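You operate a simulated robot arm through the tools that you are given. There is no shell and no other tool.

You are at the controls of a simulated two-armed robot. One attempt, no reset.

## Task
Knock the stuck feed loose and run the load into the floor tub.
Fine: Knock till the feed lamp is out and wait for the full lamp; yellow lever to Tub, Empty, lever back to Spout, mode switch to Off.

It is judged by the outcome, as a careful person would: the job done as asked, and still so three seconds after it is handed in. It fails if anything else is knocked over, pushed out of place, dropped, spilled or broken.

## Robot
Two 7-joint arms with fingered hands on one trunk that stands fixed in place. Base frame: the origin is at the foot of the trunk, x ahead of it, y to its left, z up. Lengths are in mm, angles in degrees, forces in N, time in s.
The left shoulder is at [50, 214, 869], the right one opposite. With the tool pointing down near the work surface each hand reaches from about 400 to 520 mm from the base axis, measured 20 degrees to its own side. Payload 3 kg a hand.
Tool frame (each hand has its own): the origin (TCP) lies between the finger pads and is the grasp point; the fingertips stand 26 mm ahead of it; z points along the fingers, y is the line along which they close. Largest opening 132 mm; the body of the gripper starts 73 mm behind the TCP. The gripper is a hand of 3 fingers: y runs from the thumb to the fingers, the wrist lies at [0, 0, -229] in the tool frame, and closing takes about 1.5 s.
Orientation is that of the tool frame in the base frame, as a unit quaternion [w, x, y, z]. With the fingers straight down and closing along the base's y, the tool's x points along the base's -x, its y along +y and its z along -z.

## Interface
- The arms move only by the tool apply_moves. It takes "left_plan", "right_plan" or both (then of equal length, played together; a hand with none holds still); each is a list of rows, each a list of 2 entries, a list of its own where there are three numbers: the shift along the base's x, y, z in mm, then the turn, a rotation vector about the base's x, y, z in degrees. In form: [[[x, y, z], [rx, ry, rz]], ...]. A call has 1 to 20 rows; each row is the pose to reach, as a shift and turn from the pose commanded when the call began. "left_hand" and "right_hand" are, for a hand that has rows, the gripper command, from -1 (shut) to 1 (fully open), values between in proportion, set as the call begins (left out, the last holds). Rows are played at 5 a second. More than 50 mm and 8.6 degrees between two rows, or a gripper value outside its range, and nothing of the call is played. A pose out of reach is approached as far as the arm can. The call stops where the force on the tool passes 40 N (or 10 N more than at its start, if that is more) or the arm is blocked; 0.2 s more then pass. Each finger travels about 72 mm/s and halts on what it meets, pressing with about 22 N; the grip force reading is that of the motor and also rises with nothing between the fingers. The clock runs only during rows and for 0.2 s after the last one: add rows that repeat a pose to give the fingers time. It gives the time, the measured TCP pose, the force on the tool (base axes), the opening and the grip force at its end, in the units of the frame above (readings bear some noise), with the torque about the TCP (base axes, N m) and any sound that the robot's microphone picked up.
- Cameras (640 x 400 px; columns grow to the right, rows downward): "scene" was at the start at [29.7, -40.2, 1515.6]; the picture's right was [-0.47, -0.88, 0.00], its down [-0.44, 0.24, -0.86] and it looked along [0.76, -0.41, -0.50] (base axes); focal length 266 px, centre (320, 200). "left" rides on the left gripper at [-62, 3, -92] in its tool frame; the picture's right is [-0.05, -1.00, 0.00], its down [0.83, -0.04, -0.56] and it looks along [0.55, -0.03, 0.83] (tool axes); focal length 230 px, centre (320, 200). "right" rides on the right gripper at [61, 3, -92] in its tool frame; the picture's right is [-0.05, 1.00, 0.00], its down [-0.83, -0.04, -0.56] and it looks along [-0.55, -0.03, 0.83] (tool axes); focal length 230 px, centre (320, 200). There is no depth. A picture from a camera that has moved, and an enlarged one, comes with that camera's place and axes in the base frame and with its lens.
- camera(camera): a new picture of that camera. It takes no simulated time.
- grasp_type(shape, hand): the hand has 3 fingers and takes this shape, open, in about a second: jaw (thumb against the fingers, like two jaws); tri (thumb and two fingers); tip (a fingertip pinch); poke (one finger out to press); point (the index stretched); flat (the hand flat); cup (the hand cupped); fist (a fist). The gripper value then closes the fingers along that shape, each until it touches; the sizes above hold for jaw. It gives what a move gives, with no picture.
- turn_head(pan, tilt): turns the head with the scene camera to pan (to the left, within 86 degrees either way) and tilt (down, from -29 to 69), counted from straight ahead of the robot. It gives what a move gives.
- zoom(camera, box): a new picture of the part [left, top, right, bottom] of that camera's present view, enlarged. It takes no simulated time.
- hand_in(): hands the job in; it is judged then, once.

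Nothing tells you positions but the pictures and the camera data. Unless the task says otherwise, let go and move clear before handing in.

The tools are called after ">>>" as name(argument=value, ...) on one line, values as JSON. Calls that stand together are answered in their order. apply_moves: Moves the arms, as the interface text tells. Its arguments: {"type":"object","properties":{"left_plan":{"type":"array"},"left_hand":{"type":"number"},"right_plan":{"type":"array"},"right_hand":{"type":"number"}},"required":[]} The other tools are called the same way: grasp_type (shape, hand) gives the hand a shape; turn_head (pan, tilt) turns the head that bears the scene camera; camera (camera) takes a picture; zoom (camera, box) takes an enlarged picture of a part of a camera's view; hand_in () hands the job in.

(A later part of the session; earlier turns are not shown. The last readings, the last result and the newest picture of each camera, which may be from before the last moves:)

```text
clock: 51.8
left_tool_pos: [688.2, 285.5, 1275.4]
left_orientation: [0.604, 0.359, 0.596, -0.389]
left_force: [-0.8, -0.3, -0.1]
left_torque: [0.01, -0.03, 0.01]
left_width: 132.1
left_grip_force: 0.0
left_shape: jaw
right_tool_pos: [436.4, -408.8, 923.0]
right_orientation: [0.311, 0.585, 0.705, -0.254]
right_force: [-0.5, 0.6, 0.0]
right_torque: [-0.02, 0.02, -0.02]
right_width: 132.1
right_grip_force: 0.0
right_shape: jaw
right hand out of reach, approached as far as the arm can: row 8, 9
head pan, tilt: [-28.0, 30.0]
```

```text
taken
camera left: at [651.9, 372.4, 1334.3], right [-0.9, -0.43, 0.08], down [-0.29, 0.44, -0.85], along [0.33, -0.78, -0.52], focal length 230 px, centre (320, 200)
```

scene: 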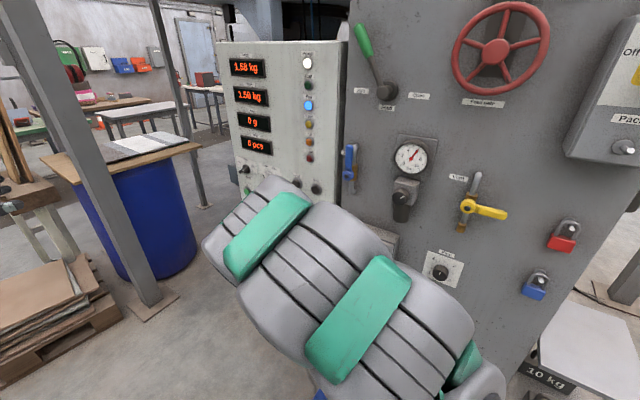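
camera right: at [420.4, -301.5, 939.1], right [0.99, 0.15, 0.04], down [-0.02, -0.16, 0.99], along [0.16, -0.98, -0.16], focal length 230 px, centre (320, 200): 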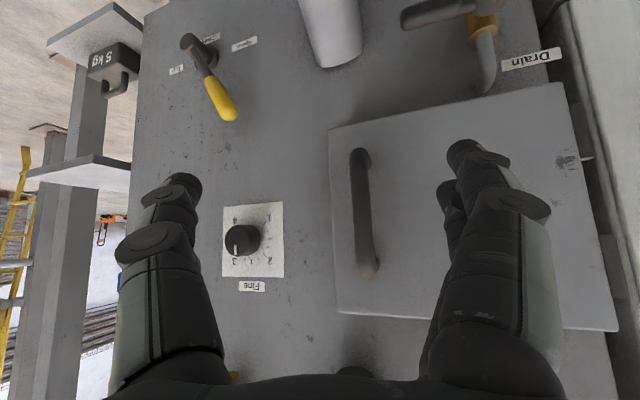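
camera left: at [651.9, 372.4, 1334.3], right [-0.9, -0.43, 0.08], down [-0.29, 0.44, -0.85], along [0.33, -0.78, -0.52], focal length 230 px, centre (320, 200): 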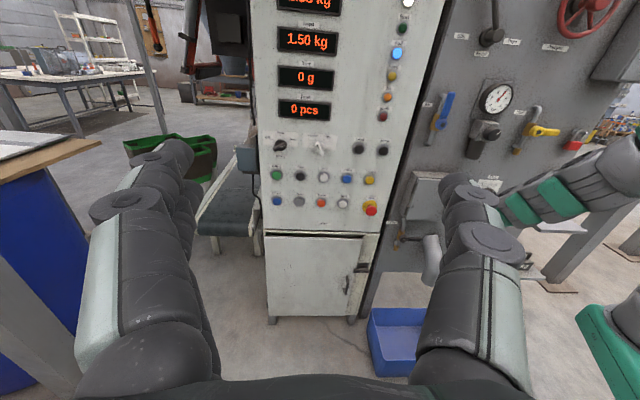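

The hand stopped at about [436, -409, 923] because the wrist cannot fold closer than about 410 mm to the shoulder. A steeper hand, pitched 70° down and square to the panel, keeps the wrist reachable, so I rotate into that first, well off the wall.

>>> apply_moves(right_plan=[[[0, -7, 8], [5.9, 2, 4.3]], [[0, -15, 15], [11.9, 4, 8.6]], [[0, -22, 22], [17.8, 6, 12.9]], [[0, -30, 30], [23.7, 8.1, 17.2]], [[0, -30, 30], [23.7, 8.1, 17.2]]])

>>> camera(camera="right")

>>> camera(camera="scene")

```text
clock: 53.0
left_tool_pos: [689.1, 286.6, 1275.4]
left_orientation: [0.604, 0.36, 0.595, -0.391]
left_force: [0.5, 0.9, -0.3]
left_torque: [0.01, -0.01, 0.02]
left_width: 132.2
left_grip_force: 0.1
left_shape: jaw
right_tool_pos: [438.0, -436.5, 950.6]
right_orientation: [0.148, 0.511, 0.842, -0.091]
right_force: [0.3, -0.8, 0.8]
right_torque: [0.0, 0.0, 0.01]
right_width: 132.2
right_grip_force: 0.1
right_shape: jaw
head pan, tilt: [-28.0, 30.0]
```

```text
taken
camera right: at [400.4, -355.7, 1015.8], right [0.91, 0.42, 0.01], down [0.24, -0.54, 0.81], along [0.34, -0.73, -0.59], focal length 230 px, centre (320, 200)
```

right: 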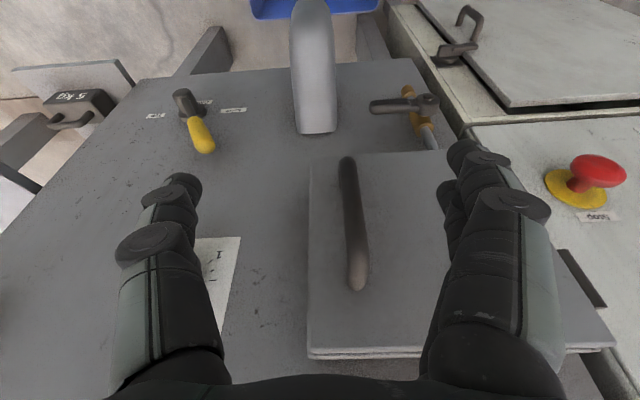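

```text
taken
```

scene: 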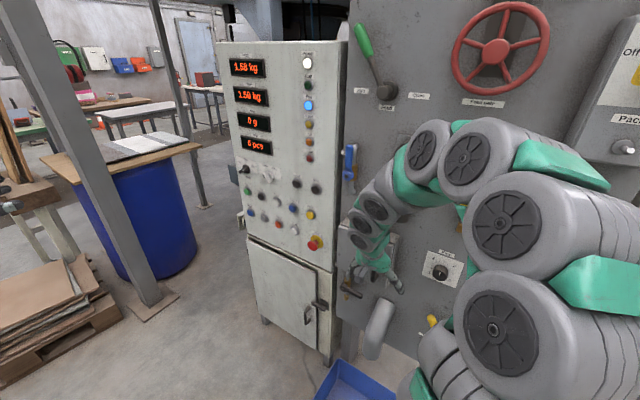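

Commanded poses follow the clamped ones, and the hand is now at the right tilt. I slide it right, above the lever and clear of the box handle and Fine dial, before descending over the yellow handle.

>>> apply_moves(right_plan=[[[-25, -24, -2], [0, 0, 0]], [[-50, -49, -4], [0, 0, 0]], [[-75, -73, -7], [0, 0, 0]], [[-100, -98, -9], [0, 0, 0]], [[-125, -122, -11], [0, 0, 0]]])

>>> camera(camera="right")

>>> camera(camera="left")

>>> camera(camera="scene")

```text
clock: 54.1
left_tool_pos: [688.7, 285.2, 1275.7]
left_orientation: [0.603, 0.36, 0.595, -0.391]
left_force: [0.5, 0.4, 0.6]
left_torque: [0.04, -0.02, 0.06]
left_width: 131.9
left_grip_force: 0.0
left_shape: jaw
right_tool_pos: [313.8, -558.6, 938.0]
right_orientation: [0.149, 0.511, 0.842, -0.091]
right_force: [0.4, 0.8, 0.5]
right_torque: [0.01, -0.04, -0.02]
right_width: 131.6
right_grip_force: 0.0
right_shape: jaw
head pan, tilt: [-28.0, 30.0]
```

```text
taken
camera right: at [275.6, -477.8, 1003.6], right [0.91, 0.42, 0.02], down [0.23, -0.54, 0.81], along [0.34, -0.73, -0.59], focal length 230 px, centre (320, 200)
```

right: 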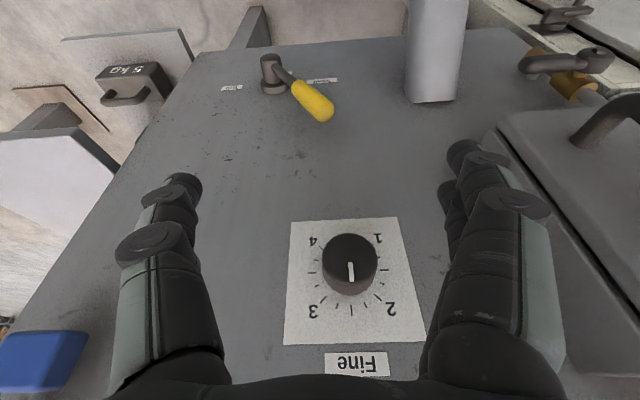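

```text
taken
camera left: at [651.9, 372.2, 1334.4], right [-0.9, -0.43, 0.08], down [-0.29, 0.44, -0.85], along [0.33, -0.78, -0.52], focal length 230 px, centre (320, 200)
```

left: 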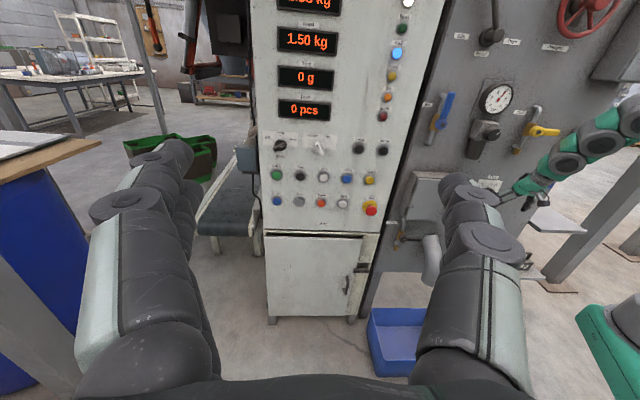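

```text
taken
```

scene: 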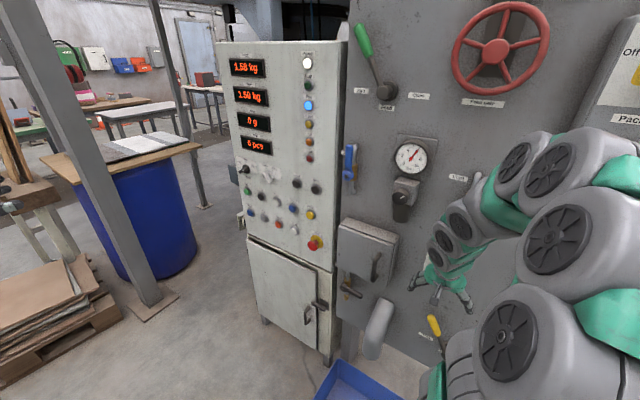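

The lever and dial are both between the open fingers in the camera view, as planned. I descend so that the yellow handle sits between thumb and fingers, keeping about 10 mm off the panel.

>>> apply_moves(right_plan=[[[5, -12, -44], [0, 0, 0]], [[10, -25, -88], [0, 0, 0]], [[15, -37, -130], [0, 0, 0]]])

>>> camera(camera="right")

>>> zoom(camera="scene", box=[380, 230, 540, 370])

```text
clock: 55.0
left_tool_pos: [688.9, 284.7, 1275.9]
left_orientation: [0.604, 0.36, 0.595, -0.39]
left_force: [0.2, -0.2, 0.0]
left_torque: [-0.02, -0.01, -0.06]
left_width: 132.2
left_grip_force: 0.2
left_shape: jaw
right_tool_pos: [327.9, -595.5, 806.1]
right_orientation: [0.147, 0.51, 0.842, -0.091]
right_force: [1.1, -0.3, 0.5]
right_torque: [0.01, 0.0, 0.0]
right_width: 132.0
right_grip_force: 0.0
right_shape: jaw
head pan, tilt: [-28.0, 30.0]
```

```text
taken
camera right: at [289.7, -514.0, 872.5], right [0.91, 0.42, 0.02], down [0.24, -0.54, 0.81], along [0.35, -0.73, -0.59], focal length 230 px, centre (320, 200)
```

right: 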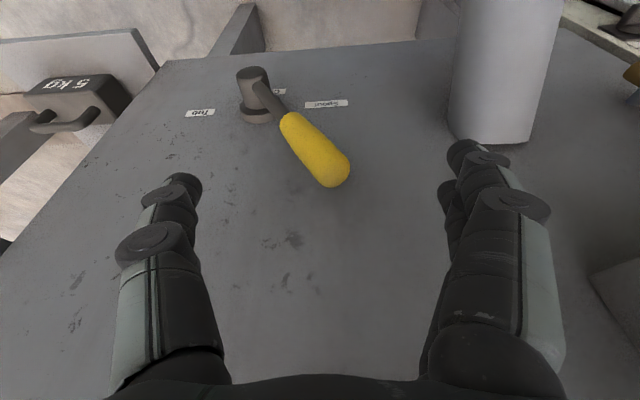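

```text
2.86 times, centred on (460, 300) of scene
camera zoom: at [29.9, -40.1, 1515.7], right [-0.47, -0.88, 0.0], down [-0.44, 0.23, -0.87], along [0.76, -0.41, -0.5], focal length 760 px, centre (-80, -86)
```

zoom: 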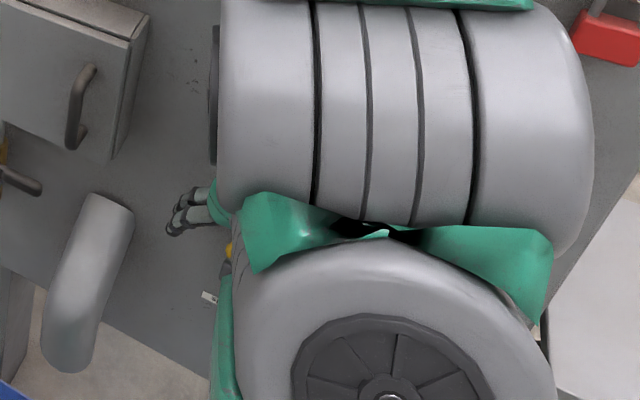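

The handle is centred between thumb and fingers. I finish the descent and narrow the gap to about 90 mm.

>>> apply_moves(right_plan=[[[3, -6, -25], [0, 0, 0]], [[7, -12, -49], [0, 0, 0]], [[7, -12, -49], [0, 0, 0]]])

>>> apply_moves(right_plan=[[[0, 0, 0], [0, 0, 0]], [[0, 0, 0], [0, 0, 0]], [[0, 0, 0], [0, 0, 0]], [[0, 0, 0], [0, 0, 0]]], right_hand=0.3)

>>> camera(camera="right")

```text
clock: 55.8
left_tool_pos: [688.7, 285.5, 1275.3]
left_orientation: [0.603, 0.36, 0.595, -0.39]
left_force: [-0.2, -0.6, 0.4]
left_torque: [0.01, 0.01, 0.0]
left_width: 131.9
left_grip_force: 0.0
left_shape: jaw
right_tool_pos: [336.0, -607.0, 759.4]
right_orientation: [0.148, 0.512, 0.841, -0.092]
right_force: [0.6, 0.2, -0.1]
right_torque: [-0.02, 0.05, 0.01]
right_width: 131.9
right_grip_force: 0.1
right_shape: jaw
head pan, tilt: [-28.0, 30.0]
```

```text
clock: 56.8
left_tool_pos: [688.9, 285.9, 1275.3]
left_orientation: [0.604, 0.359, 0.594, -0.392]
left_force: [-0.3, 0.4, 0.4]
left_torque: [0.02, -0.01, -0.03]
left_width: 132.1
left_grip_force: 0.1
left_shape: jaw
right_tool_pos: [334.8, -604.9, 758.9]
right_orientation: [0.147, 0.511, 0.842, -0.091]
right_force: [-0.4, -0.1, 1.5]
right_torque: [0.0, -0.01, 0.02]
right_width: 86.0
right_grip_force: 0.0
right_shape: jaw
head pan, tilt: [-28.0, 30.0]
```

```text
taken
camera right: at [296.6, -525.6, 825.0], right [0.91, 0.42, 0.01], down [0.24, -0.54, 0.81], along [0.34, -0.73, -0.59], focal length 230 px, centre (320, 200)
```

right: 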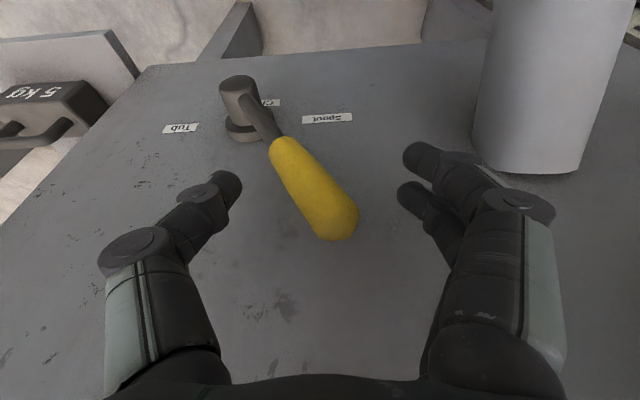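

The handle is between the digits with clearance. I now sweep the hand right along the panel to push the lever toward Tub, stopping before the expected end to check.

>>> apply_moves(right_plan=[[[-11, -6, 0], [0, 0, 0]], [[-22, -11, 0], [0, 0, 0]], [[-33, -17, 0], [0, 0, 0]], [[-44, -23, 0], [0, 0, 0]], [[-55, -29, 0], [0, 0, 0]], [[-66, -34, 0], [0, 0, 0]], [[-77, -40, 0], [0, 0, 0]], [[-88, -46, 0], [0, 0, 0]], [[-98, -51, 0], [0, 0, 0]]])

>>> camera(camera="right")

```text
clock: 58.8
left_tool_pos: [688.6, 285.6, 1275.2]
left_orientation: [0.604, 0.359, 0.595, -0.391]
left_force: [-0.6, -0.4, -0.3]
left_torque: [-0.01, 0.02, -0.01]
left_width: 132.0
left_grip_force: 0.0
left_shape: jaw
right_tool_pos: [237.1, -657.8, 758.6]
right_orientation: [0.147, 0.511, 0.842, -0.092]
right_force: [0.9, 0.7, 0.8]
right_torque: [0.02, -0.04, 0.04]
right_width: 87.0
right_grip_force: 0.1
right_shape: jaw
head pan, tilt: [-28.0, 30.0]
```

```text
taken
camera right: at [198.2, -577.8, 824.4], right [0.91, 0.42, 0.01], down [0.24, -0.54, 0.81], along [0.34, -0.73, -0.59], focal length 230 px, centre (320, 200)
```

right: 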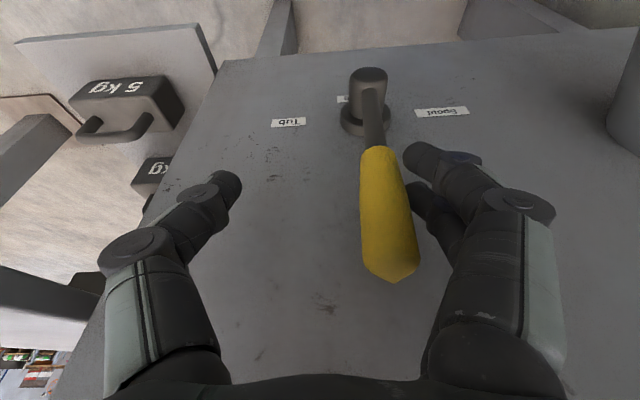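

The lever follows smoothly and is about vertical. I continue pushing toward Tub in smaller steps.

>>> apply_moves(right_plan=[[[-9, -4.6, 0], [0, 0, 0]], [[-18, -9.2, 0], [0, 0, 0]], [[-27, -13.9, 0], [0, 0, 0]], [[-35, -18.5, 0], [0, 0, 0]], [[-44, -23, 0], [0, 0, 0]], [[-44, -23, 0], [0, 0, 0]]])

>>> camera(camera="right")

```text
clock: 60.1
left_tool_pos: [688.2, 285.1, 1275.1]
left_orientation: [0.604, 0.359, 0.595, -0.391]
left_force: [0.0, 0.1, -0.3]
left_torque: [-0.06, -0.01, -0.01]
left_width: 132.1
left_grip_force: 0.1
left_shape: jaw
right_tool_pos: [192.7, -681.2, 759.4]
right_orientation: [0.148, 0.511, 0.842, -0.091]
right_force: [0.9, 0.2, -0.5]
right_torque: [0.03, 0.02, 0.01]
right_width: 86.9
right_grip_force: 0.0
right_shape: jaw
head pan, tilt: [-28.0, 30.0]
```

```text
taken
camera right: at [154.0, -600.5, 824.8], right [0.91, 0.42, 0.01], down [0.24, -0.54, 0.81], along [0.34, -0.73, -0.59], focal length 230 px, centre (320, 200)
```

right: 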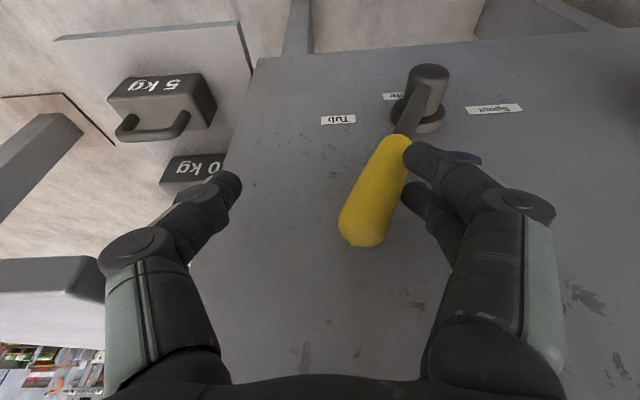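

The lever now leans about 27° to the right, near the Tub mark. I push a little further in small steps to make sure it is fully seated.

>>> apply_moves(right_plan=[[[-3.5, -1.8, 0], [0, 0, 0]], [[-7, -3.7, 0], [0, 0, 0]], [[-10.6, -5.5, 0], [0, 0, 0]], [[-14, -7.4, 0], [0, 0, 0]]])

>>> camera(camera="right")

```text
clock: 61.1
left_tool_pos: [688.9, 285.1, 1274.7]
left_orientation: [0.603, 0.359, 0.594, -0.391]
left_force: [-0.1, 1.2, 0.6]
left_torque: [-0.01, -0.04, -0.01]
left_width: 131.8
left_grip_force: 0.0
left_shape: jaw
right_tool_pos: [179.7, -687.0, 758.6]
right_orientation: [0.148, 0.51, 0.843, -0.091]
right_force: [4.1, 1.9, 2.2]
right_torque: [0.06, -0.15, 0.0]
right_width: 88.8
right_grip_force: 0.1
right_shape: jaw
head pan, tilt: [-28.0, 30.0]
```

```text
taken
camera right: at [141.5, -606.9, 823.8], right [0.91, 0.42, 0.02], down [0.24, -0.54, 0.81], along [0.35, -0.73, -0.59], focal length 230 px, centre (320, 200)
```

right: 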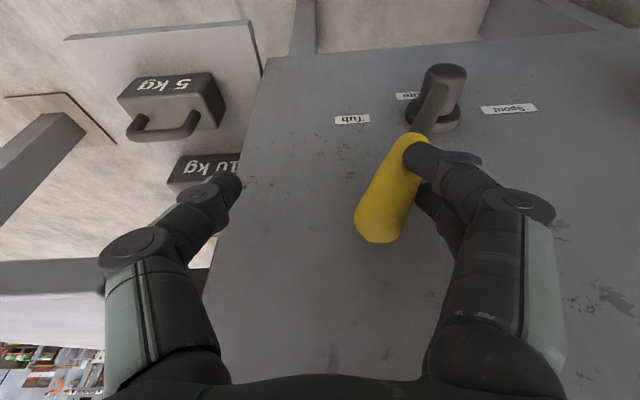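

The force is rising to about 4.5 N with the lever near 29°, which suggests the stop. A few millimetres more should confirm it.

>>> apply_moves(right_plan=[[[-2.7, -1.4, 0], [0, 0, 0]], [[-5.3, -2.8, 0], [0, 0, 0]], [[-8, -4.1, 0], [0, 0, 0]]])

>>> camera(camera="right")

```text
clock: 62.0
left_tool_pos: [688.0, 285.7, 1276.5]
left_orientation: [0.603, 0.36, 0.595, -0.391]
left_force: [-0.6, -0.7, -1.4]
left_torque: [0.02, 0.02, 0.0]
left_width: 131.9
left_grip_force: 0.0
left_shape: jaw
right_tool_pos: [170.9, -693.2, 758.7]
right_orientation: [0.148, 0.511, 0.842, -0.091]
right_force: [9.1, 5.8, 1.4]
right_torque: [0.13, -0.12, 0.21]
right_width: 91.6
right_grip_force: 0.0
right_shape: jaw
head pan, tilt: [-28.0, 30.0]
```

```text
taken
camera right: at [132.9, -611.5, 823.4], right [0.91, 0.42, 0.01], down [0.24, -0.54, 0.81], along [0.35, -0.73, -0.59], focal length 230 px, centre (320, 200)
```

right: 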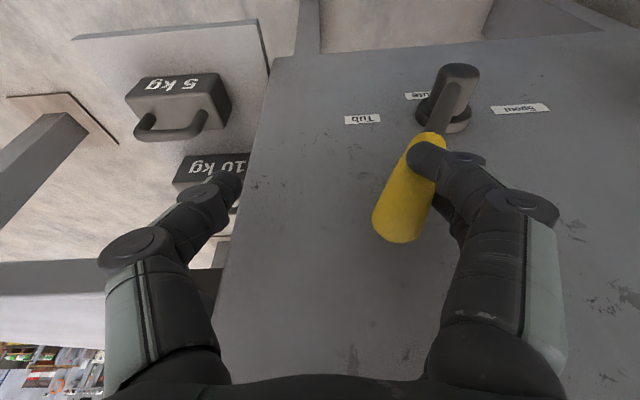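

The force climbed to 11 N with no further movement, so the lever is against its Tub stop. I back the right hand off so it straddles the handle without touching, and ready the left hand in point shape to press Empty.

>>> apply_moves(right_plan=[[[9, 4.6, 0], [0, 0, 0]], [[19, 10, 0], [0, 0, 0]], [[19, 10, 0], [0, 0, 0]]])

>>> camera(camera="right")

>>> grasp_type(hand="left", shape="flat")

>>> grasp_type(hand="left", shape="point")

>>> camera(camera="left")

```text
clock: 62.8
left_tool_pos: [689.1, 284.4, 1275.2]
left_orientation: [0.604, 0.359, 0.595, -0.391]
left_force: [-0.3, 0.8, -1.0]
left_torque: [-0.02, 0.02, -0.01]
left_width: 132.3
left_grip_force: 0.1
left_shape: jaw
right_tool_pos: [189.6, -682.5, 758.5]
right_orientation: [0.149, 0.511, 0.842, -0.091]
right_force: [1.0, 0.4, 0.0]
right_torque: [0.01, -0.02, -0.02]
right_width: 86.1
right_grip_force: 0.0
right_shape: jaw
head pan, tilt: [-28.0, 30.0]
```

```text
taken
camera right: at [152.0, -601.6, 823.7], right [0.91, 0.42, 0.01], down [0.24, -0.54, 0.81], along [0.34, -0.73, -0.59], focal length 230 px, centre (320, 200)
```

right: 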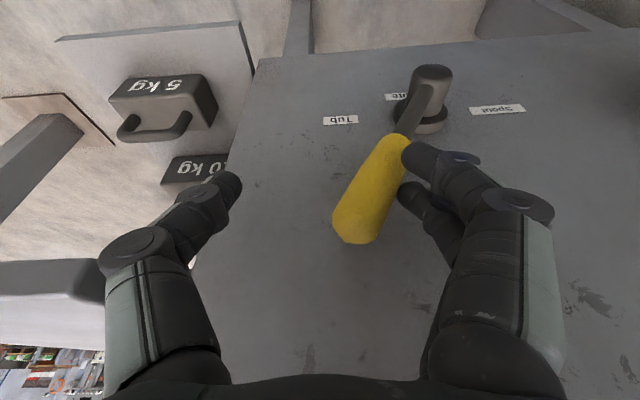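

```text
clock: 63.6
left_tool_pos: [688.0, 284.3, 1274.2]
left_orientation: [0.603, 0.36, 0.595, -0.391]
left_force: [-0.1, -0.1, 0.4]
left_torque: [0.01, -0.01, 0.02]
left_width: 0.2
left_grip_force: 0.0
left_shape: flat
right_tool_pos: [190.1, -682.1, 757.3]
right_orientation: [0.148, 0.512, 0.841, -0.091]
right_force: [0.2, -0.5, -1.3]
right_torque: [0.03, 0.0, -0.02]
right_width: 85.8
right_grip_force: 0.1
right_shape: jaw
head pan, tilt: [-28.0, 30.0]
```

```text
clock: 64.5
left_tool_pos: [689.3, 285.6, 1275.6]
left_orientation: [0.603, 0.361, 0.595, -0.391]
left_force: [-0.7, -0.5, -0.1]
left_torque: [0.01, -0.01, -0.02]
left_width: 0.0
left_grip_force: 0.0
left_shape: point
right_tool_pos: [189.7, -683.8, 758.5]
right_orientation: [0.148, 0.511, 0.842, -0.093]
right_force: [0.3, 0.4, 0.9]
right_torque: [0.0, 0.02, 0.01]
right_width: 85.9
right_grip_force: 0.1
right_shape: jaw
head pan, tilt: [-28.0, 30.0]
```

```text
taken
camera left: at [651.9, 372.2, 1334.3], right [-0.9, -0.43, 0.08], down [-0.29, 0.44, -0.85], along [0.33, -0.78, -0.52], focal length 230 px, centre (320, 200)
```

left: 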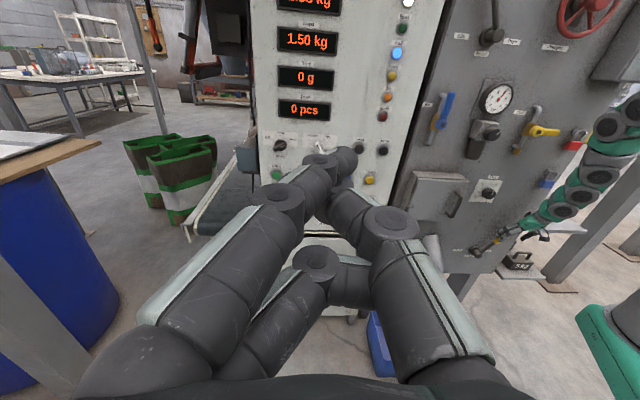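

The lever stays at Tub with the hand clear. The left index tip mirrors the right's, at about tool [-13, -13, 24], so I bring the left hand to a standoff 100 mm in front of Empty.

>>> apply_moves(left_plan=[[[9, -38, -23], [0, 0, 0]], [[19, -76, -46], [0, 0, 0]], [[28, -114, -69], [0, 0, 0]], [[37, -153, -92], [0, 0, 0]], [[46, -191, -115], [0, 0, 0]], [[56, -229, -138], [0, 0, 0]], [[65, -267, -161], [0, 0, 0]], [[74, -305, -184], [0, 0, 0]], [[84, -343, -207], [0, 0, 0]], [[93, -381, -230], [0, 0, 0]], [[102, -420, -253], [0, 0, 0]], [[111, -458, -276], [0, 0, 0]], [[121, -496, -299], [0, 0, 0]], [[130, -534, -322], [0, 0, 0]], [[130, -534, -322], [0, 0, 0]]])

>>> camera(camera="left")

>>> camera(camera="scene")

```text
clock: 67.8
left_tool_pos: [820.4, -248.3, 954.8]
left_orientation: [0.604, 0.358, 0.595, -0.39]
left_force: [0.3, -0.6, -0.8]
left_torque: [-0.03, -0.05, -0.02]
left_width: 0.0
left_grip_force: 0.2
left_shape: point
left hand out of reach, approached as far as the arm can: row 1, 2, 3, 4, 5, 6, 7, 8, 9, 10, 11, 12
right_tool_pos: [191.6, -682.7, 758.6]
right_orientation: [0.147, 0.511, 0.842, -0.091]
right_force: [0.5, 1.1, -0.3]
right_torque: [-0.02, 0.02, -0.04]
right_width: 86.0
right_grip_force: 0.0
right_shape: jaw
head pan, tilt: [-28.0, 30.0]
```

```text
taken
camera left: at [784.2, -160.8, 1014.0], right [-0.9, -0.43, 0.08], down [-0.29, 0.44, -0.85], along [0.33, -0.79, -0.52], focal length 230 px, centre (320, 200)
```

left: 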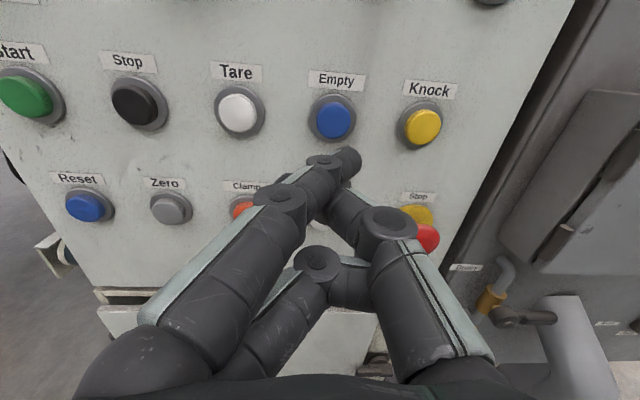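

```text
taken
```

scene: 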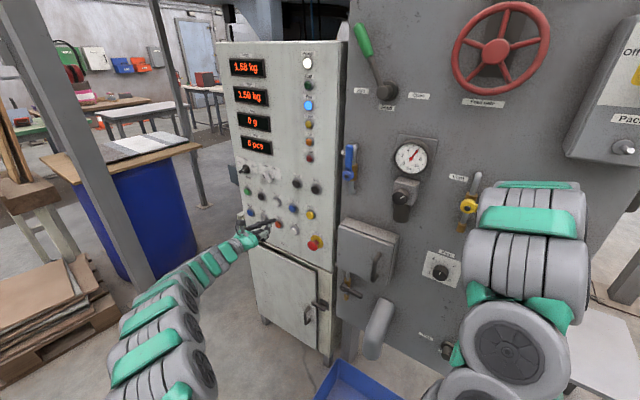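

Left hand is in position; the index tip projects onto Empty within a few millimetres. I advance to about 25 mm from the button and check alignment.

>>> apply_moves(left_plan=[[[9, -18, -1], [0, 0, 0]], [[18, -35, -2], [0, 0, 0]], [[27, -51, -2], [0, 0, 0]], [[34, -66, -2], [0, 0, 0]], [[34, -66, -2], [0, 0, 0]]])

>>> camera(camera="left")

>>> zoom(camera="scene", box=[250, 180, 350, 260])

>>> camera(camera="right")

```text
clock: 69.0
left_tool_pos: [852.6, -312.8, 952.3]
left_orientation: [0.603, 0.36, 0.594, -0.391]
left_force: [0.4, -0.4, -0.1]
left_torque: [-0.03, -0.03, -0.01]
left_width: 0.0
left_grip_force: 0.2
left_shape: point
right_tool_pos: [189.9, -682.6, 758.2]
right_orientation: [0.147, 0.511, 0.842, -0.091]
right_force: [0.4, 0.6, -1.0]
right_torque: [0.03, 0.01, -0.01]
right_width: 85.9
right_grip_force: 0.1
right_shape: jaw
head pan, tilt: [-28.0, 30.0]
```

```text
taken
camera left: at [816.5, -225.5, 1011.6], right [-0.9, -0.43, 0.08], down [-0.29, 0.44, -0.85], along [0.33, -0.78, -0.52], focal length 230 px, centre (320, 200)
```

left: 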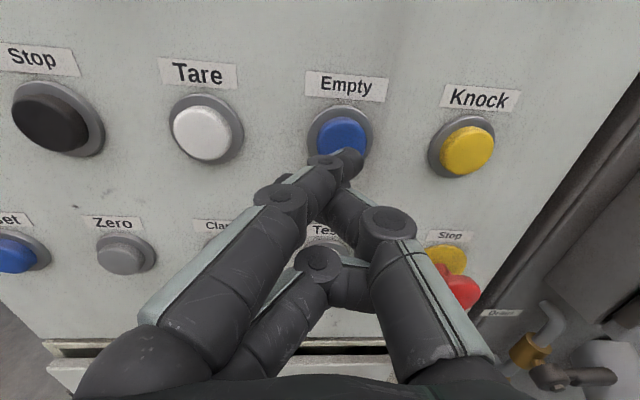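

```text
5.00 times, centred on (300, 220) of scene
camera zoom: at [29.9, -40.1, 1515.8], right [-0.47, -0.88, 0.0], down [-0.44, 0.23, -0.87], along [0.76, -0.41, -0.5], focal length 1330 px, centre (420, 100)
```

zoom: 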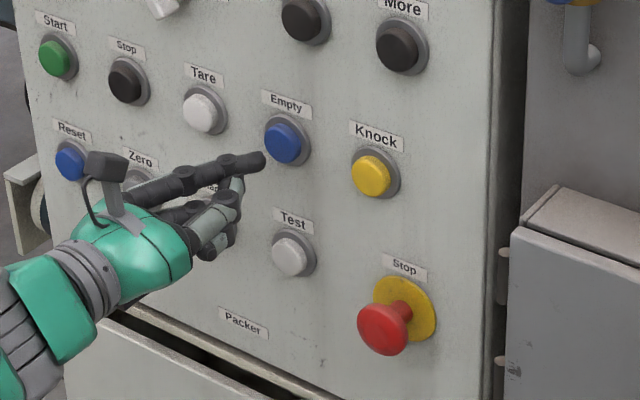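

```text
taken
camera right: at [152.1, -601.6, 823.7], right [0.91, 0.42, 0.01], down [0.24, -0.54, 0.81], along [0.34, -0.73, -0.59], focal length 230 px, centre (320, 200)
```

right: 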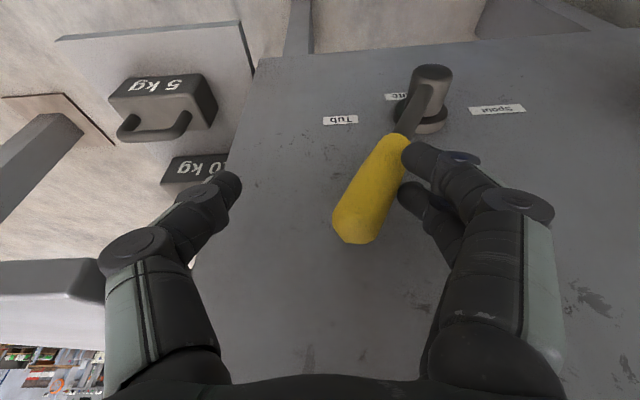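

The fingertip is about 27 mm from Empty and centred on it. I press gently, as with Knock.

>>> apply_moves(left_plan=[[[5, -9, 0], [0, 0, 0]], [[9.2, -17.7, 0], [0, 0, 0]], [[11.5, -22.2, 0], [0, 0, 0]], [[12.5, -24, 0], [0, 0, 0]], [[13.4, -25.7, 0], [0, 0, 0]]])

>>> zoom(camera="scene", box=[220, 40, 350, 240])

```text
clock: 70.2
left_tool_pos: [866.5, -334.1, 952.7]
left_orientation: [0.604, 0.359, 0.595, -0.39]
left_force: [-3.8, 14.2, -1.3]
left_torque: [-0.03, -0.08, -0.21]
left_width: 0.0
left_grip_force: 0.0
left_shape: point
right_tool_pos: [190.6, -682.5, 758.9]
right_orientation: [0.149, 0.51, 0.842, -0.092]
right_force: [0.4, 0.0, -0.3]
right_torque: [0.0, -0.01, 0.05]
right_width: 85.8
right_grip_force: 0.0
right_shape: jaw
head pan, tilt: [-28.0, 30.0]
heard: click
```

```text
2.00 times, centred on (285, 140) of scene
camera zoom: at [29.9, -39.8, 1515.8], right [-0.47, -0.88, 0.0], down [-0.44, 0.23, -0.87], along [0.77, -0.41, -0.5], focal length 532 px, centre (390, 320)
```

zoom: 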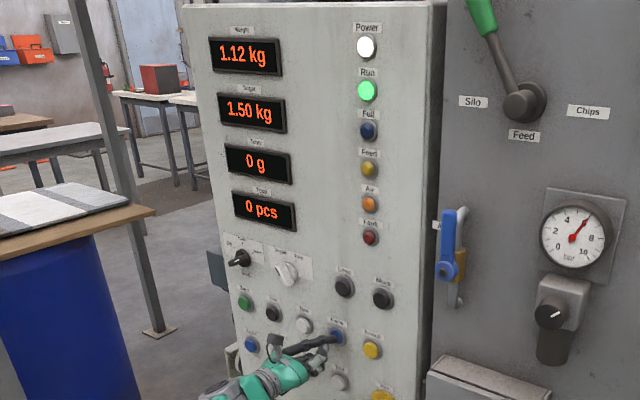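

The load is discharging: the weight is at 1.12 kg and falling. I release Empty, back the left hand off, and watch the weight.

>>> apply_moves(left_plan=[[[-5, 9, 0], [0, 0, 0]], [[-14, 27, 0], [0, 0, 0]], [[-28, 53, 0], [0, 0, 0]], [[-42, 80, 0], [0, 0, 0]]])

>>> zoom(camera="scene", box=[220, 40, 350, 240])

```text
clock: 71.2
left_tool_pos: [824.9, -256.2, 953.2]
left_orientation: [0.603, 0.359, 0.595, -0.391]
left_force: [0.5, 1.1, 0.5]
left_torque: [0.02, -0.01, -0.01]
left_width: 0.2
left_grip_force: 0.1
left_shape: point
right_tool_pos: [190.2, -682.5, 758.4]
right_orientation: [0.148, 0.511, 0.842, -0.092]
right_force: [0.6, -0.2, 0.4]
right_torque: [-0.01, -0.04, -0.01]
right_width: 86.0
right_grip_force: 0.1
right_shape: jaw
head pan, tilt: [-28.0, 30.0]
```

```text
2.00 times, centred on (285, 140) of scene
camera zoom: at [29.8, -40.1, 1515.8], right [-0.47, -0.88, 0.0], down [-0.44, 0.23, -0.87], along [0.76, -0.41, -0.5], focal length 532 px, centre (390, 320)
```

zoom: 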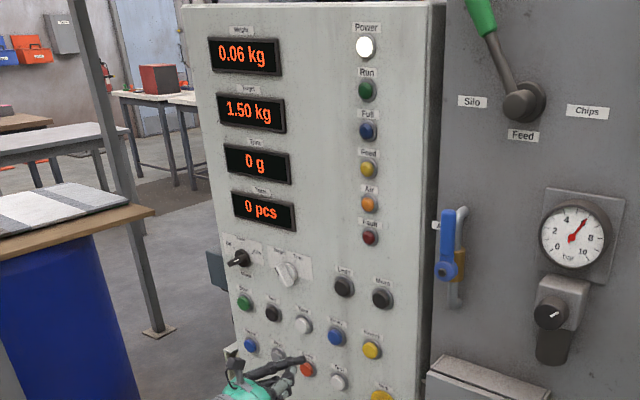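

The weight is down to 0.06 kg and Run has gone out. I wait a second to see the final reading before moving the lever.

>>> apply_moves(left_plan=[[[-9, 18, 0], [0, 0, 0]], [[-18, 36, 0], [0, 0, 0]], [[-18, 36, 0], [0, 0, 0]], [[-18, 36, 0], [0, 0, 0]], [[-18, 36, 0], [0, 0, 0]], [[-18, 36, 0], [0, 0, 0]]])

>>> zoom(camera="scene", box=[220, 40, 350, 240])

>>> camera(camera="right")

>>> camera(camera="left")

```text
clock: 72.5
left_tool_pos: [807.4, -221.2, 952.7]
left_orientation: [0.603, 0.36, 0.595, -0.39]
left_force: [0.9, -0.2, -0.8]
left_torque: [0.02, 0.01, 0.01]
left_width: 0.1
left_grip_force: 0.0
left_shape: point
right_tool_pos: [189.8, -682.4, 758.0]
right_orientation: [0.147, 0.511, 0.842, -0.092]
right_force: [-0.6, -0.4, 0.4]
right_torque: [0.0, -0.04, 0.04]
right_width: 86.2
right_grip_force: 0.0
right_shape: jaw
head pan, tilt: [-28.0, 30.0]
```

```text
2.00 times, centred on (285, 140) of scene
camera zoom: at [29.9, -40.1, 1515.8], right [-0.47, -0.88, 0.0], down [-0.44, 0.23, -0.87], along [0.76, -0.41, -0.5], focal length 532 px, centre (390, 320)
```

zoom: 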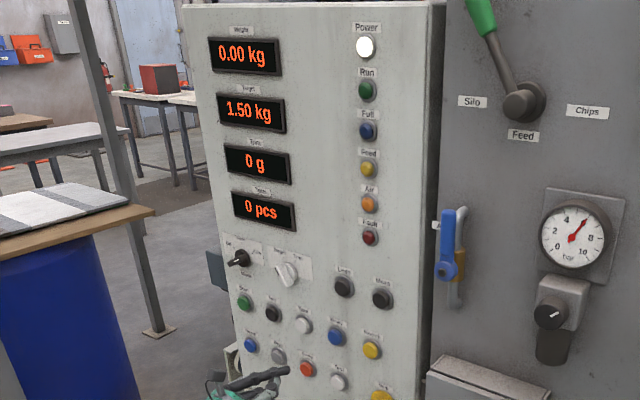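

```text
taken
camera right: at [152.1, -601.6, 823.7], right [0.91, 0.42, 0.01], down [0.24, -0.54, 0.81], along [0.34, -0.73, -0.59], focal length 230 px, centre (320, 200)
```

right: 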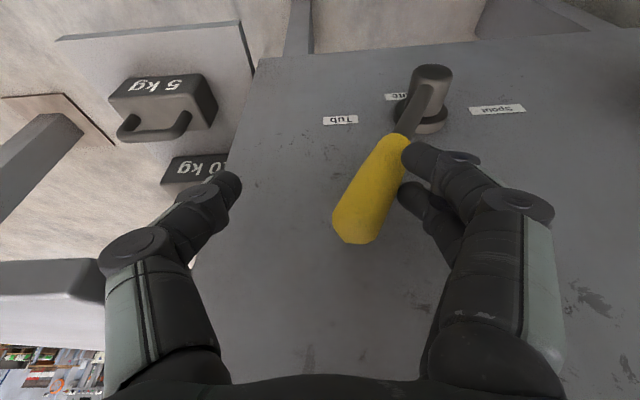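

```text
taken
camera left: at [770.2, -133.8, 1011.9], right [-0.9, -0.43, 0.08], down [-0.29, 0.44, -0.85], along [0.33, -0.78, -0.52], focal length 230 px, centre (320, 200)
```

left: 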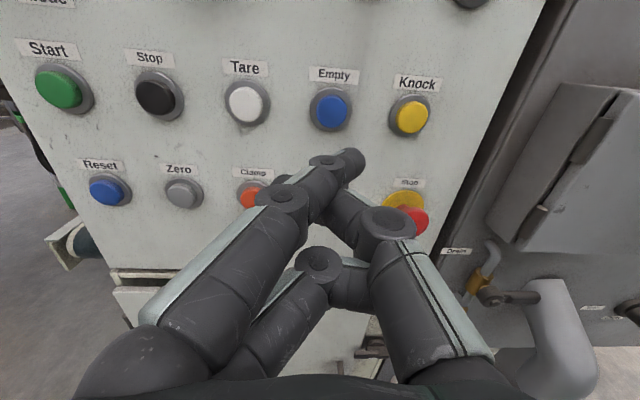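

The load is fully out at 0.00 kg. Now I sweep the right hand left so the thumb pushes the lever back toward Spout.

>>> apply_moves(right_plan=[[[11, 3, 0], [0, 0, 0]], [[22, 9, 0], [0, 0, 0]], [[33, 14, 0], [0, 0, 0]], [[44, 20, 0], [0, 0, 0]], [[55, 26, 0], [0, 0, 0]], [[66, 31, 0], [0, 0, 0]], [[77, 37, 0], [0, 0, 0]], [[88, 43, 0], [0, 0, 0]], [[99, 49, 0], [0, 0, 0]]])

>>> camera(camera="right")

```text
clock: 74.5
left_tool_pos: [806.2, -221.5, 952.3]
left_orientation: [0.603, 0.36, 0.595, -0.39]
left_force: [-0.3, 0.2, 0.3]
left_torque: [0.0, 0.01, 0.01]
left_width: 0.0
left_grip_force: 0.0
left_shape: point
right_tool_pos: [289.3, -633.7, 758.7]
right_orientation: [0.149, 0.51, 0.842, -0.09]
right_force: [-1.6, 0.0, 1.1]
right_torque: [-0.02, 0.05, -0.03]
right_width: 85.9
right_grip_force: 0.1
right_shape: jaw
head pan, tilt: [-28.0, 30.0]
```

```text
taken
camera right: at [250.5, -553.0, 823.6], right [0.91, 0.42, 0.02], down [0.23, -0.54, 0.81], along [0.34, -0.73, -0.59], focal length 230 px, centre (320, 200)
```

right: 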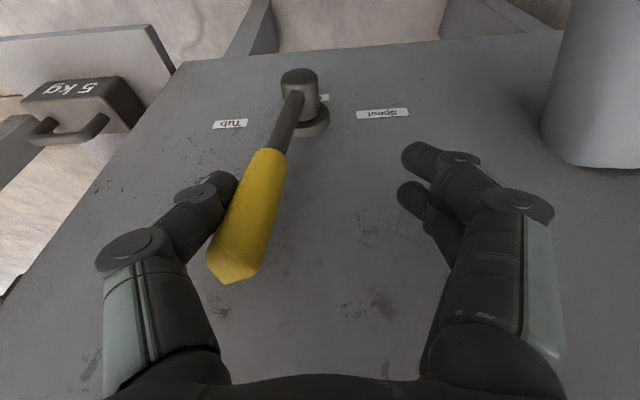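

The thumb is engaged and the lever is following. I continue pushing toward Spout.

>>> apply_moves(right_plan=[[[10, 5.2, 0], [0, 0, 0]], [[20, 10.4, 0], [0, 0, 0]], [[30, 15.6, 0], [0, 0, 0]], [[40, 20.8, 0], [0, 0, 0]], [[50, 26, 0], [0, 0, 0]], [[58, 30, 0], [0, 0, 0]]])

>>> camera(camera="right")

```text
clock: 76.0
left_tool_pos: [807.6, -220.9, 952.6]
left_orientation: [0.604, 0.359, 0.595, -0.391]
left_force: [-0.1, 0.1, 0.9]
left_torque: [0.0, 0.01, 0.02]
left_width: 0.1
left_grip_force: 0.0
left_shape: point
right_tool_pos: [346.2, -603.5, 758.1]
right_orientation: [0.148, 0.511, 0.842, -0.091]
right_force: [-1.4, 0.2, -0.8]
right_torque: [0.01, 0.05, -0.02]
right_width: 85.9
right_grip_force: 0.0
right_shape: jaw
head pan, tilt: [-28.0, 30.0]
```

```text
taken
camera right: at [308.4, -522.2, 823.6], right [0.91, 0.42, 0.02], down [0.24, -0.54, 0.81], along [0.34, -0.73, -0.59], focal length 230 px, centre (320, 200)
```

right: 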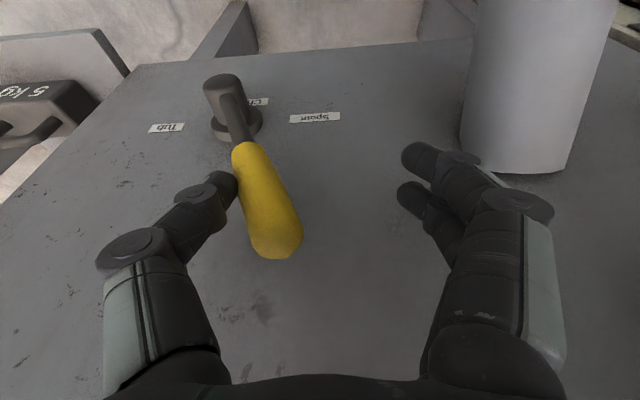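

The lever is about 22° left, with roughly 8° to go to its original Spout position. I continue in small steps and watch the force.

>>> apply_moves(right_plan=[[[5, 2.6, 0], [0, 0, 0]], [[9, 4.7, 0], [0, 0, 0]], [[13, 6.8, 0], [0, 0, 0]], [[17, 8.9, 0], [0, 0, 0]], [[17, 8.9, 0], [0, 0, 0]]])

>>> camera(camera="right")

```text
clock: 77.2
left_tool_pos: [805.5, -220.9, 954.0]
left_orientation: [0.604, 0.359, 0.595, -0.391]
left_force: [-0.2, 0.1, -0.6]
left_torque: [0.02, -0.02, 0.01]
left_width: 0.0
left_grip_force: 0.0
left_shape: point
right_tool_pos: [362.9, -594.7, 757.8]
right_orientation: [0.148, 0.512, 0.841, -0.092]
right_force: [-3.6, -2.6, 0.7]
right_torque: [-0.03, 0.06, -0.01]
right_width: 86.4
right_grip_force: 0.1
right_shape: jaw
head pan, tilt: [-28.0, 30.0]
```

```text
taken
camera right: at [326.1, -513.8, 824.2], right [0.91, 0.42, 0.01], down [0.24, -0.54, 0.81], along [0.34, -0.73, -0.59], focal length 230 px, centre (320, 200)
```

right: 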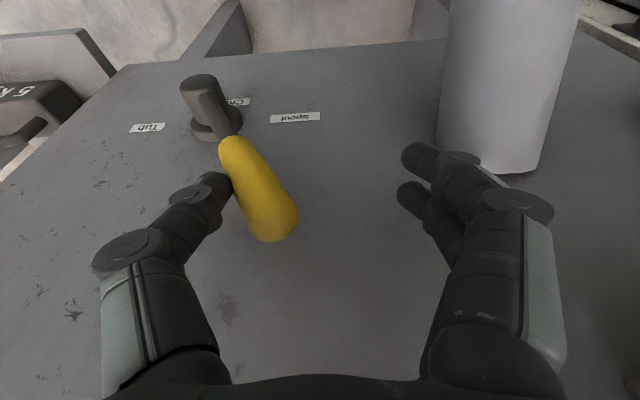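

The handle tip is back at its original Spout position with resistance building. I press 6 mm more to confirm it is at the stop.

>>> apply_moves(right_plan=[[[2.7, 1.4, 0], [0, 0, 0]], [[5.3, 2.8, 0], [0, 0, 0]], [[7, 3.7, 0], [0, 0, 0]]])

>>> camera(camera="right")

```text
clock: 78.0
left_tool_pos: [806.6, -221.0, 952.4]
left_orientation: [0.604, 0.359, 0.595, -0.391]
left_force: [-0.2, -0.4, 0.0]
left_torque: [0.0, 0.02, -0.02]
left_width: 0.0
left_grip_force: 0.1
left_shape: point
right_tool_pos: [370.7, -592.1, 759.7]
right_orientation: [0.147, 0.511, 0.842, -0.091]
right_force: [-7.3, -3.1, -0.4]
right_torque: [-0.04, 0.1, -0.05]
right_width: 86.6
right_grip_force: 0.0
right_shape: jaw
head pan, tilt: [-28.0, 30.0]
```

```text
taken
camera right: at [332.3, -510.6, 824.7], right [0.91, 0.42, 0.01], down [0.24, -0.54, 0.81], along [0.34, -0.73, -0.59], focal length 230 px, centre (320, 200)
```

right: 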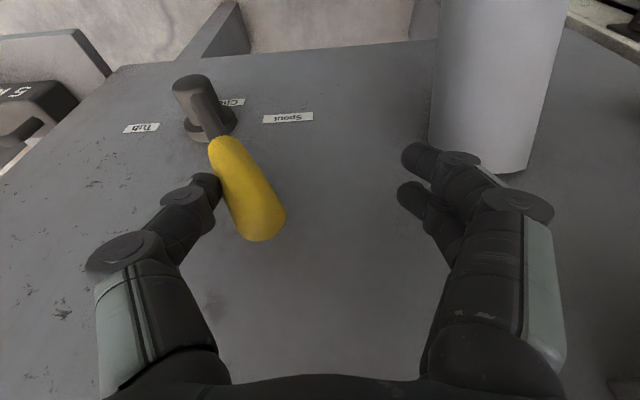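

The lever is seated at Spout. I back off to centre the handle in the gap, open the hand, and lift straight up off it.

>>> apply_moves(right_plan=[[[-11, -5, 0], [0, 0, 0]], [[-22, -10, 0], [0, 0, 0]], [[-34, -15, 0], [0, 0, 0]]])

>>> apply_moves(right_plan=[[[0, 0, 0], [0, 0, 0]], [[0, 0, 0], [0, 0, 0]], [[0, 0, 0], [0, 0, 0]], [[0, 0, 0], [0, 0, 0]]], right_hand=1)

>>> camera(camera="right")

```text
clock: 78.8
left_tool_pos: [806.7, -220.9, 952.6]
left_orientation: [0.603, 0.36, 0.595, -0.391]
left_force: [-0.1, 0.1, 0.9]
left_torque: [0.0, 0.03, 0.01]
left_width: 0.0
left_grip_force: 0.0
left_shape: point
right_tool_pos: [336.6, -606.1, 759.6]
right_orientation: [0.147, 0.511, 0.842, -0.091]
right_force: [-0.4, -0.2, 0.1]
right_torque: [0.01, 0.01, -0.01]
right_width: 85.8
right_grip_force: 0.2
right_shape: jaw
head pan, tilt: [-28.0, 30.0]
```

```text
clock: 79.8
left_tool_pos: [806.5, -220.8, 953.7]
left_orientation: [0.603, 0.36, 0.595, -0.39]
left_force: [-0.1, 0.2, 0.3]
left_torque: [0.01, -0.03, -0.02]
left_width: 0.2
left_grip_force: 0.1
left_shape: point
right_tool_pos: [336.6, -605.5, 759.1]
right_orientation: [0.147, 0.511, 0.842, -0.092]
right_force: [-0.2, 0.3, -0.7]
right_torque: [-0.03, -0.02, -0.03]
right_width: 131.8
right_grip_force: 0.0
right_shape: jaw
head pan, tilt: [-28.0, 30.0]
```

```text
taken
camera right: at [298.7, -525.0, 824.6], right [0.91, 0.42, 0.01], down [0.24, -0.54, 0.81], along [0.34, -0.73, -0.59], focal length 230 px, centre (320, 200)
```

right: 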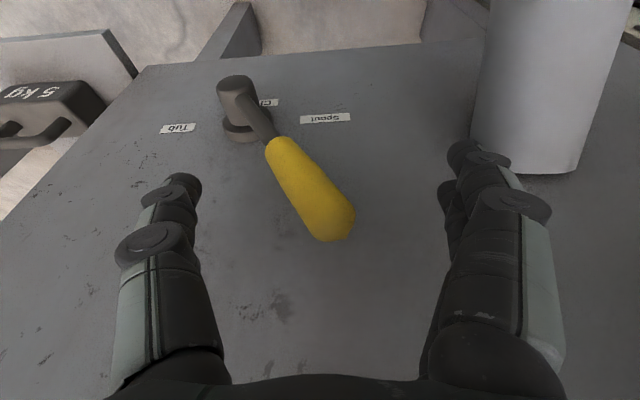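

The view matches the original Spout position exactly. I lift off along the path I came in by, then move out in front of the box.

>>> apply_moves(right_plan=[[[-5, 9, 36], [0, 0, 0]], [[-9, 19, 72], [0, 0, 0]], [[-14, 28, 107], [0, 0, 0]], [[-18, 38, 143], [0, 0, 0]], [[-23, 47, 179], [0, 0, 0]], [[2, 71, 182], [0, 0, 0]], [[27, 96, 184], [0, 0, 0]], [[52, 120, 187], [0, 0, 0]], [[77, 145, 189], [0, 0, 0]], [[101, 169, 192], [0, 0, 0]]])

>>> camera(camera="right")

>>> camera(camera="scene")

```text
clock: 82.0
left_tool_pos: [806.2, -219.8, 952.4]
left_orientation: [0.603, 0.36, 0.595, -0.39]
left_force: [0.2, 0.4, -0.3]
left_torque: [-0.03, 0.0, 0.02]
left_width: 0.2
left_grip_force: 0.0
left_shape: point
right_tool_pos: [437.5, -436.7, 950.6]
right_orientation: [0.148, 0.512, 0.841, -0.091]
right_force: [-0.4, 0.0, 0.6]
right_torque: [-0.01, 0.0, -0.01]
right_width: 132.1
right_grip_force: 0.0
right_shape: jaw
head pan, tilt: [-28.0, 30.0]
```

```text
taken
camera right: at [400.1, -355.8, 1016.0], right [0.91, 0.42, 0.02], down [0.24, -0.54, 0.81], along [0.35, -0.73, -0.59], focal length 230 px, centre (320, 200)
```

right: 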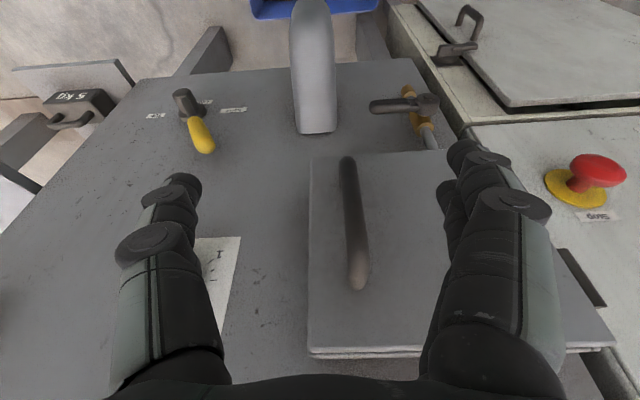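

```text
taken
```

scene: 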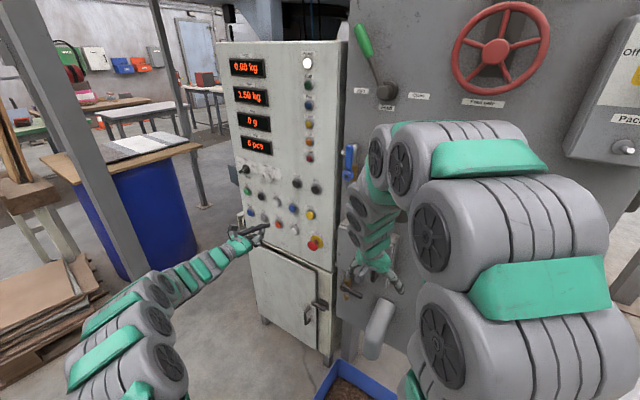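

The lever is clear at Spout, and the tub now holds the load. For the mode switch I first park the left arm back out of the way along the path it came by.

>>> apply_moves(left_plan=[[[-9, 36, 23], [0, 0, 0]], [[-17, 72, 46], [0, 0, 0]], [[-25, 108, 69], [0, 0, 0]], [[-34, 144, 92], [0, 0, 0]], [[-42, 180, 115], [0, 0, 0]], [[-50, 216, 138], [0, 0, 0]], [[-59, 252, 161], [0, 0, 0]], [[-67, 288, 184], [0, 0, 0]], [[-75, 324, 207], [0, 0, 0]], [[-84, 360, 230], [0, 0, 0]], [[-92, 396, 253], [0, 0, 0]], [[-100, 432, 276], [0, 0, 0]], [[-109, 468, 299], [0, 0, 0]], [[-118, 505, 322], [0, 0, 0]], [[-118, 505, 322], [0, 0, 0]]])

>>> camera(camera="left")

>>> camera(camera="scene")

```text
clock: 85.2
left_tool_pos: [689.8, 280.4, 1275.4]
left_orientation: [0.602, 0.36, 0.595, -0.393]
left_force: [0.6, 0.2, -0.3]
left_torque: [0.03, 0.01, 0.0]
left_width: 0.0
left_grip_force: 0.0
left_shape: point
right_tool_pos: [437.4, -438.1, 950.9]
right_orientation: [0.148, 0.512, 0.841, -0.09]
right_force: [-0.6, -0.7, 0.2]
right_torque: [-0.04, -0.02, -0.05]
right_width: 131.9
right_grip_force: 0.0
right_shape: jaw
head pan, tilt: [-28.0, 30.0]
```

```text
taken
camera left: at [653.8, 368.7, 1334.4], right [-0.9, -0.43, 0.08], down [-0.29, 0.45, -0.85], along [0.33, -0.79, -0.53], focal length 230 px, centre (320, 200)
```

left: 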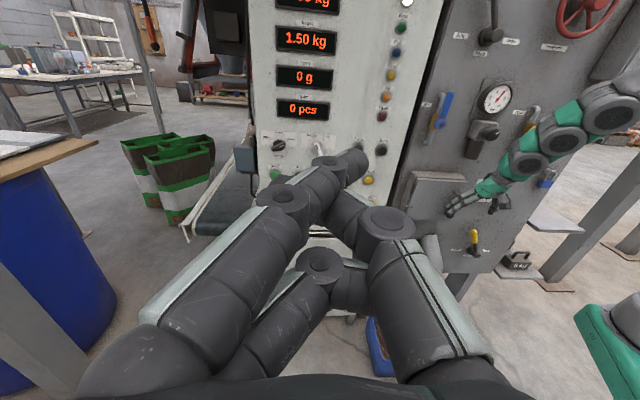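

```text
taken
```

scene: 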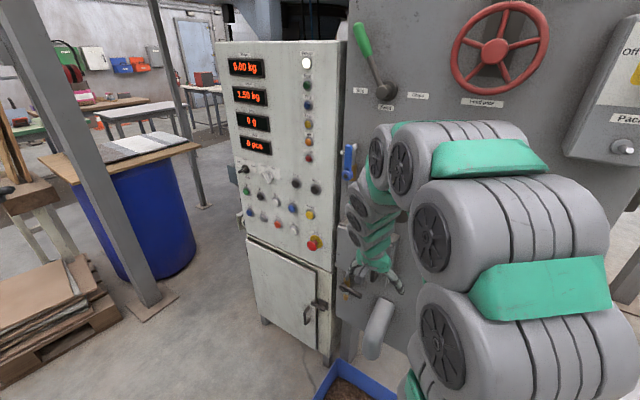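

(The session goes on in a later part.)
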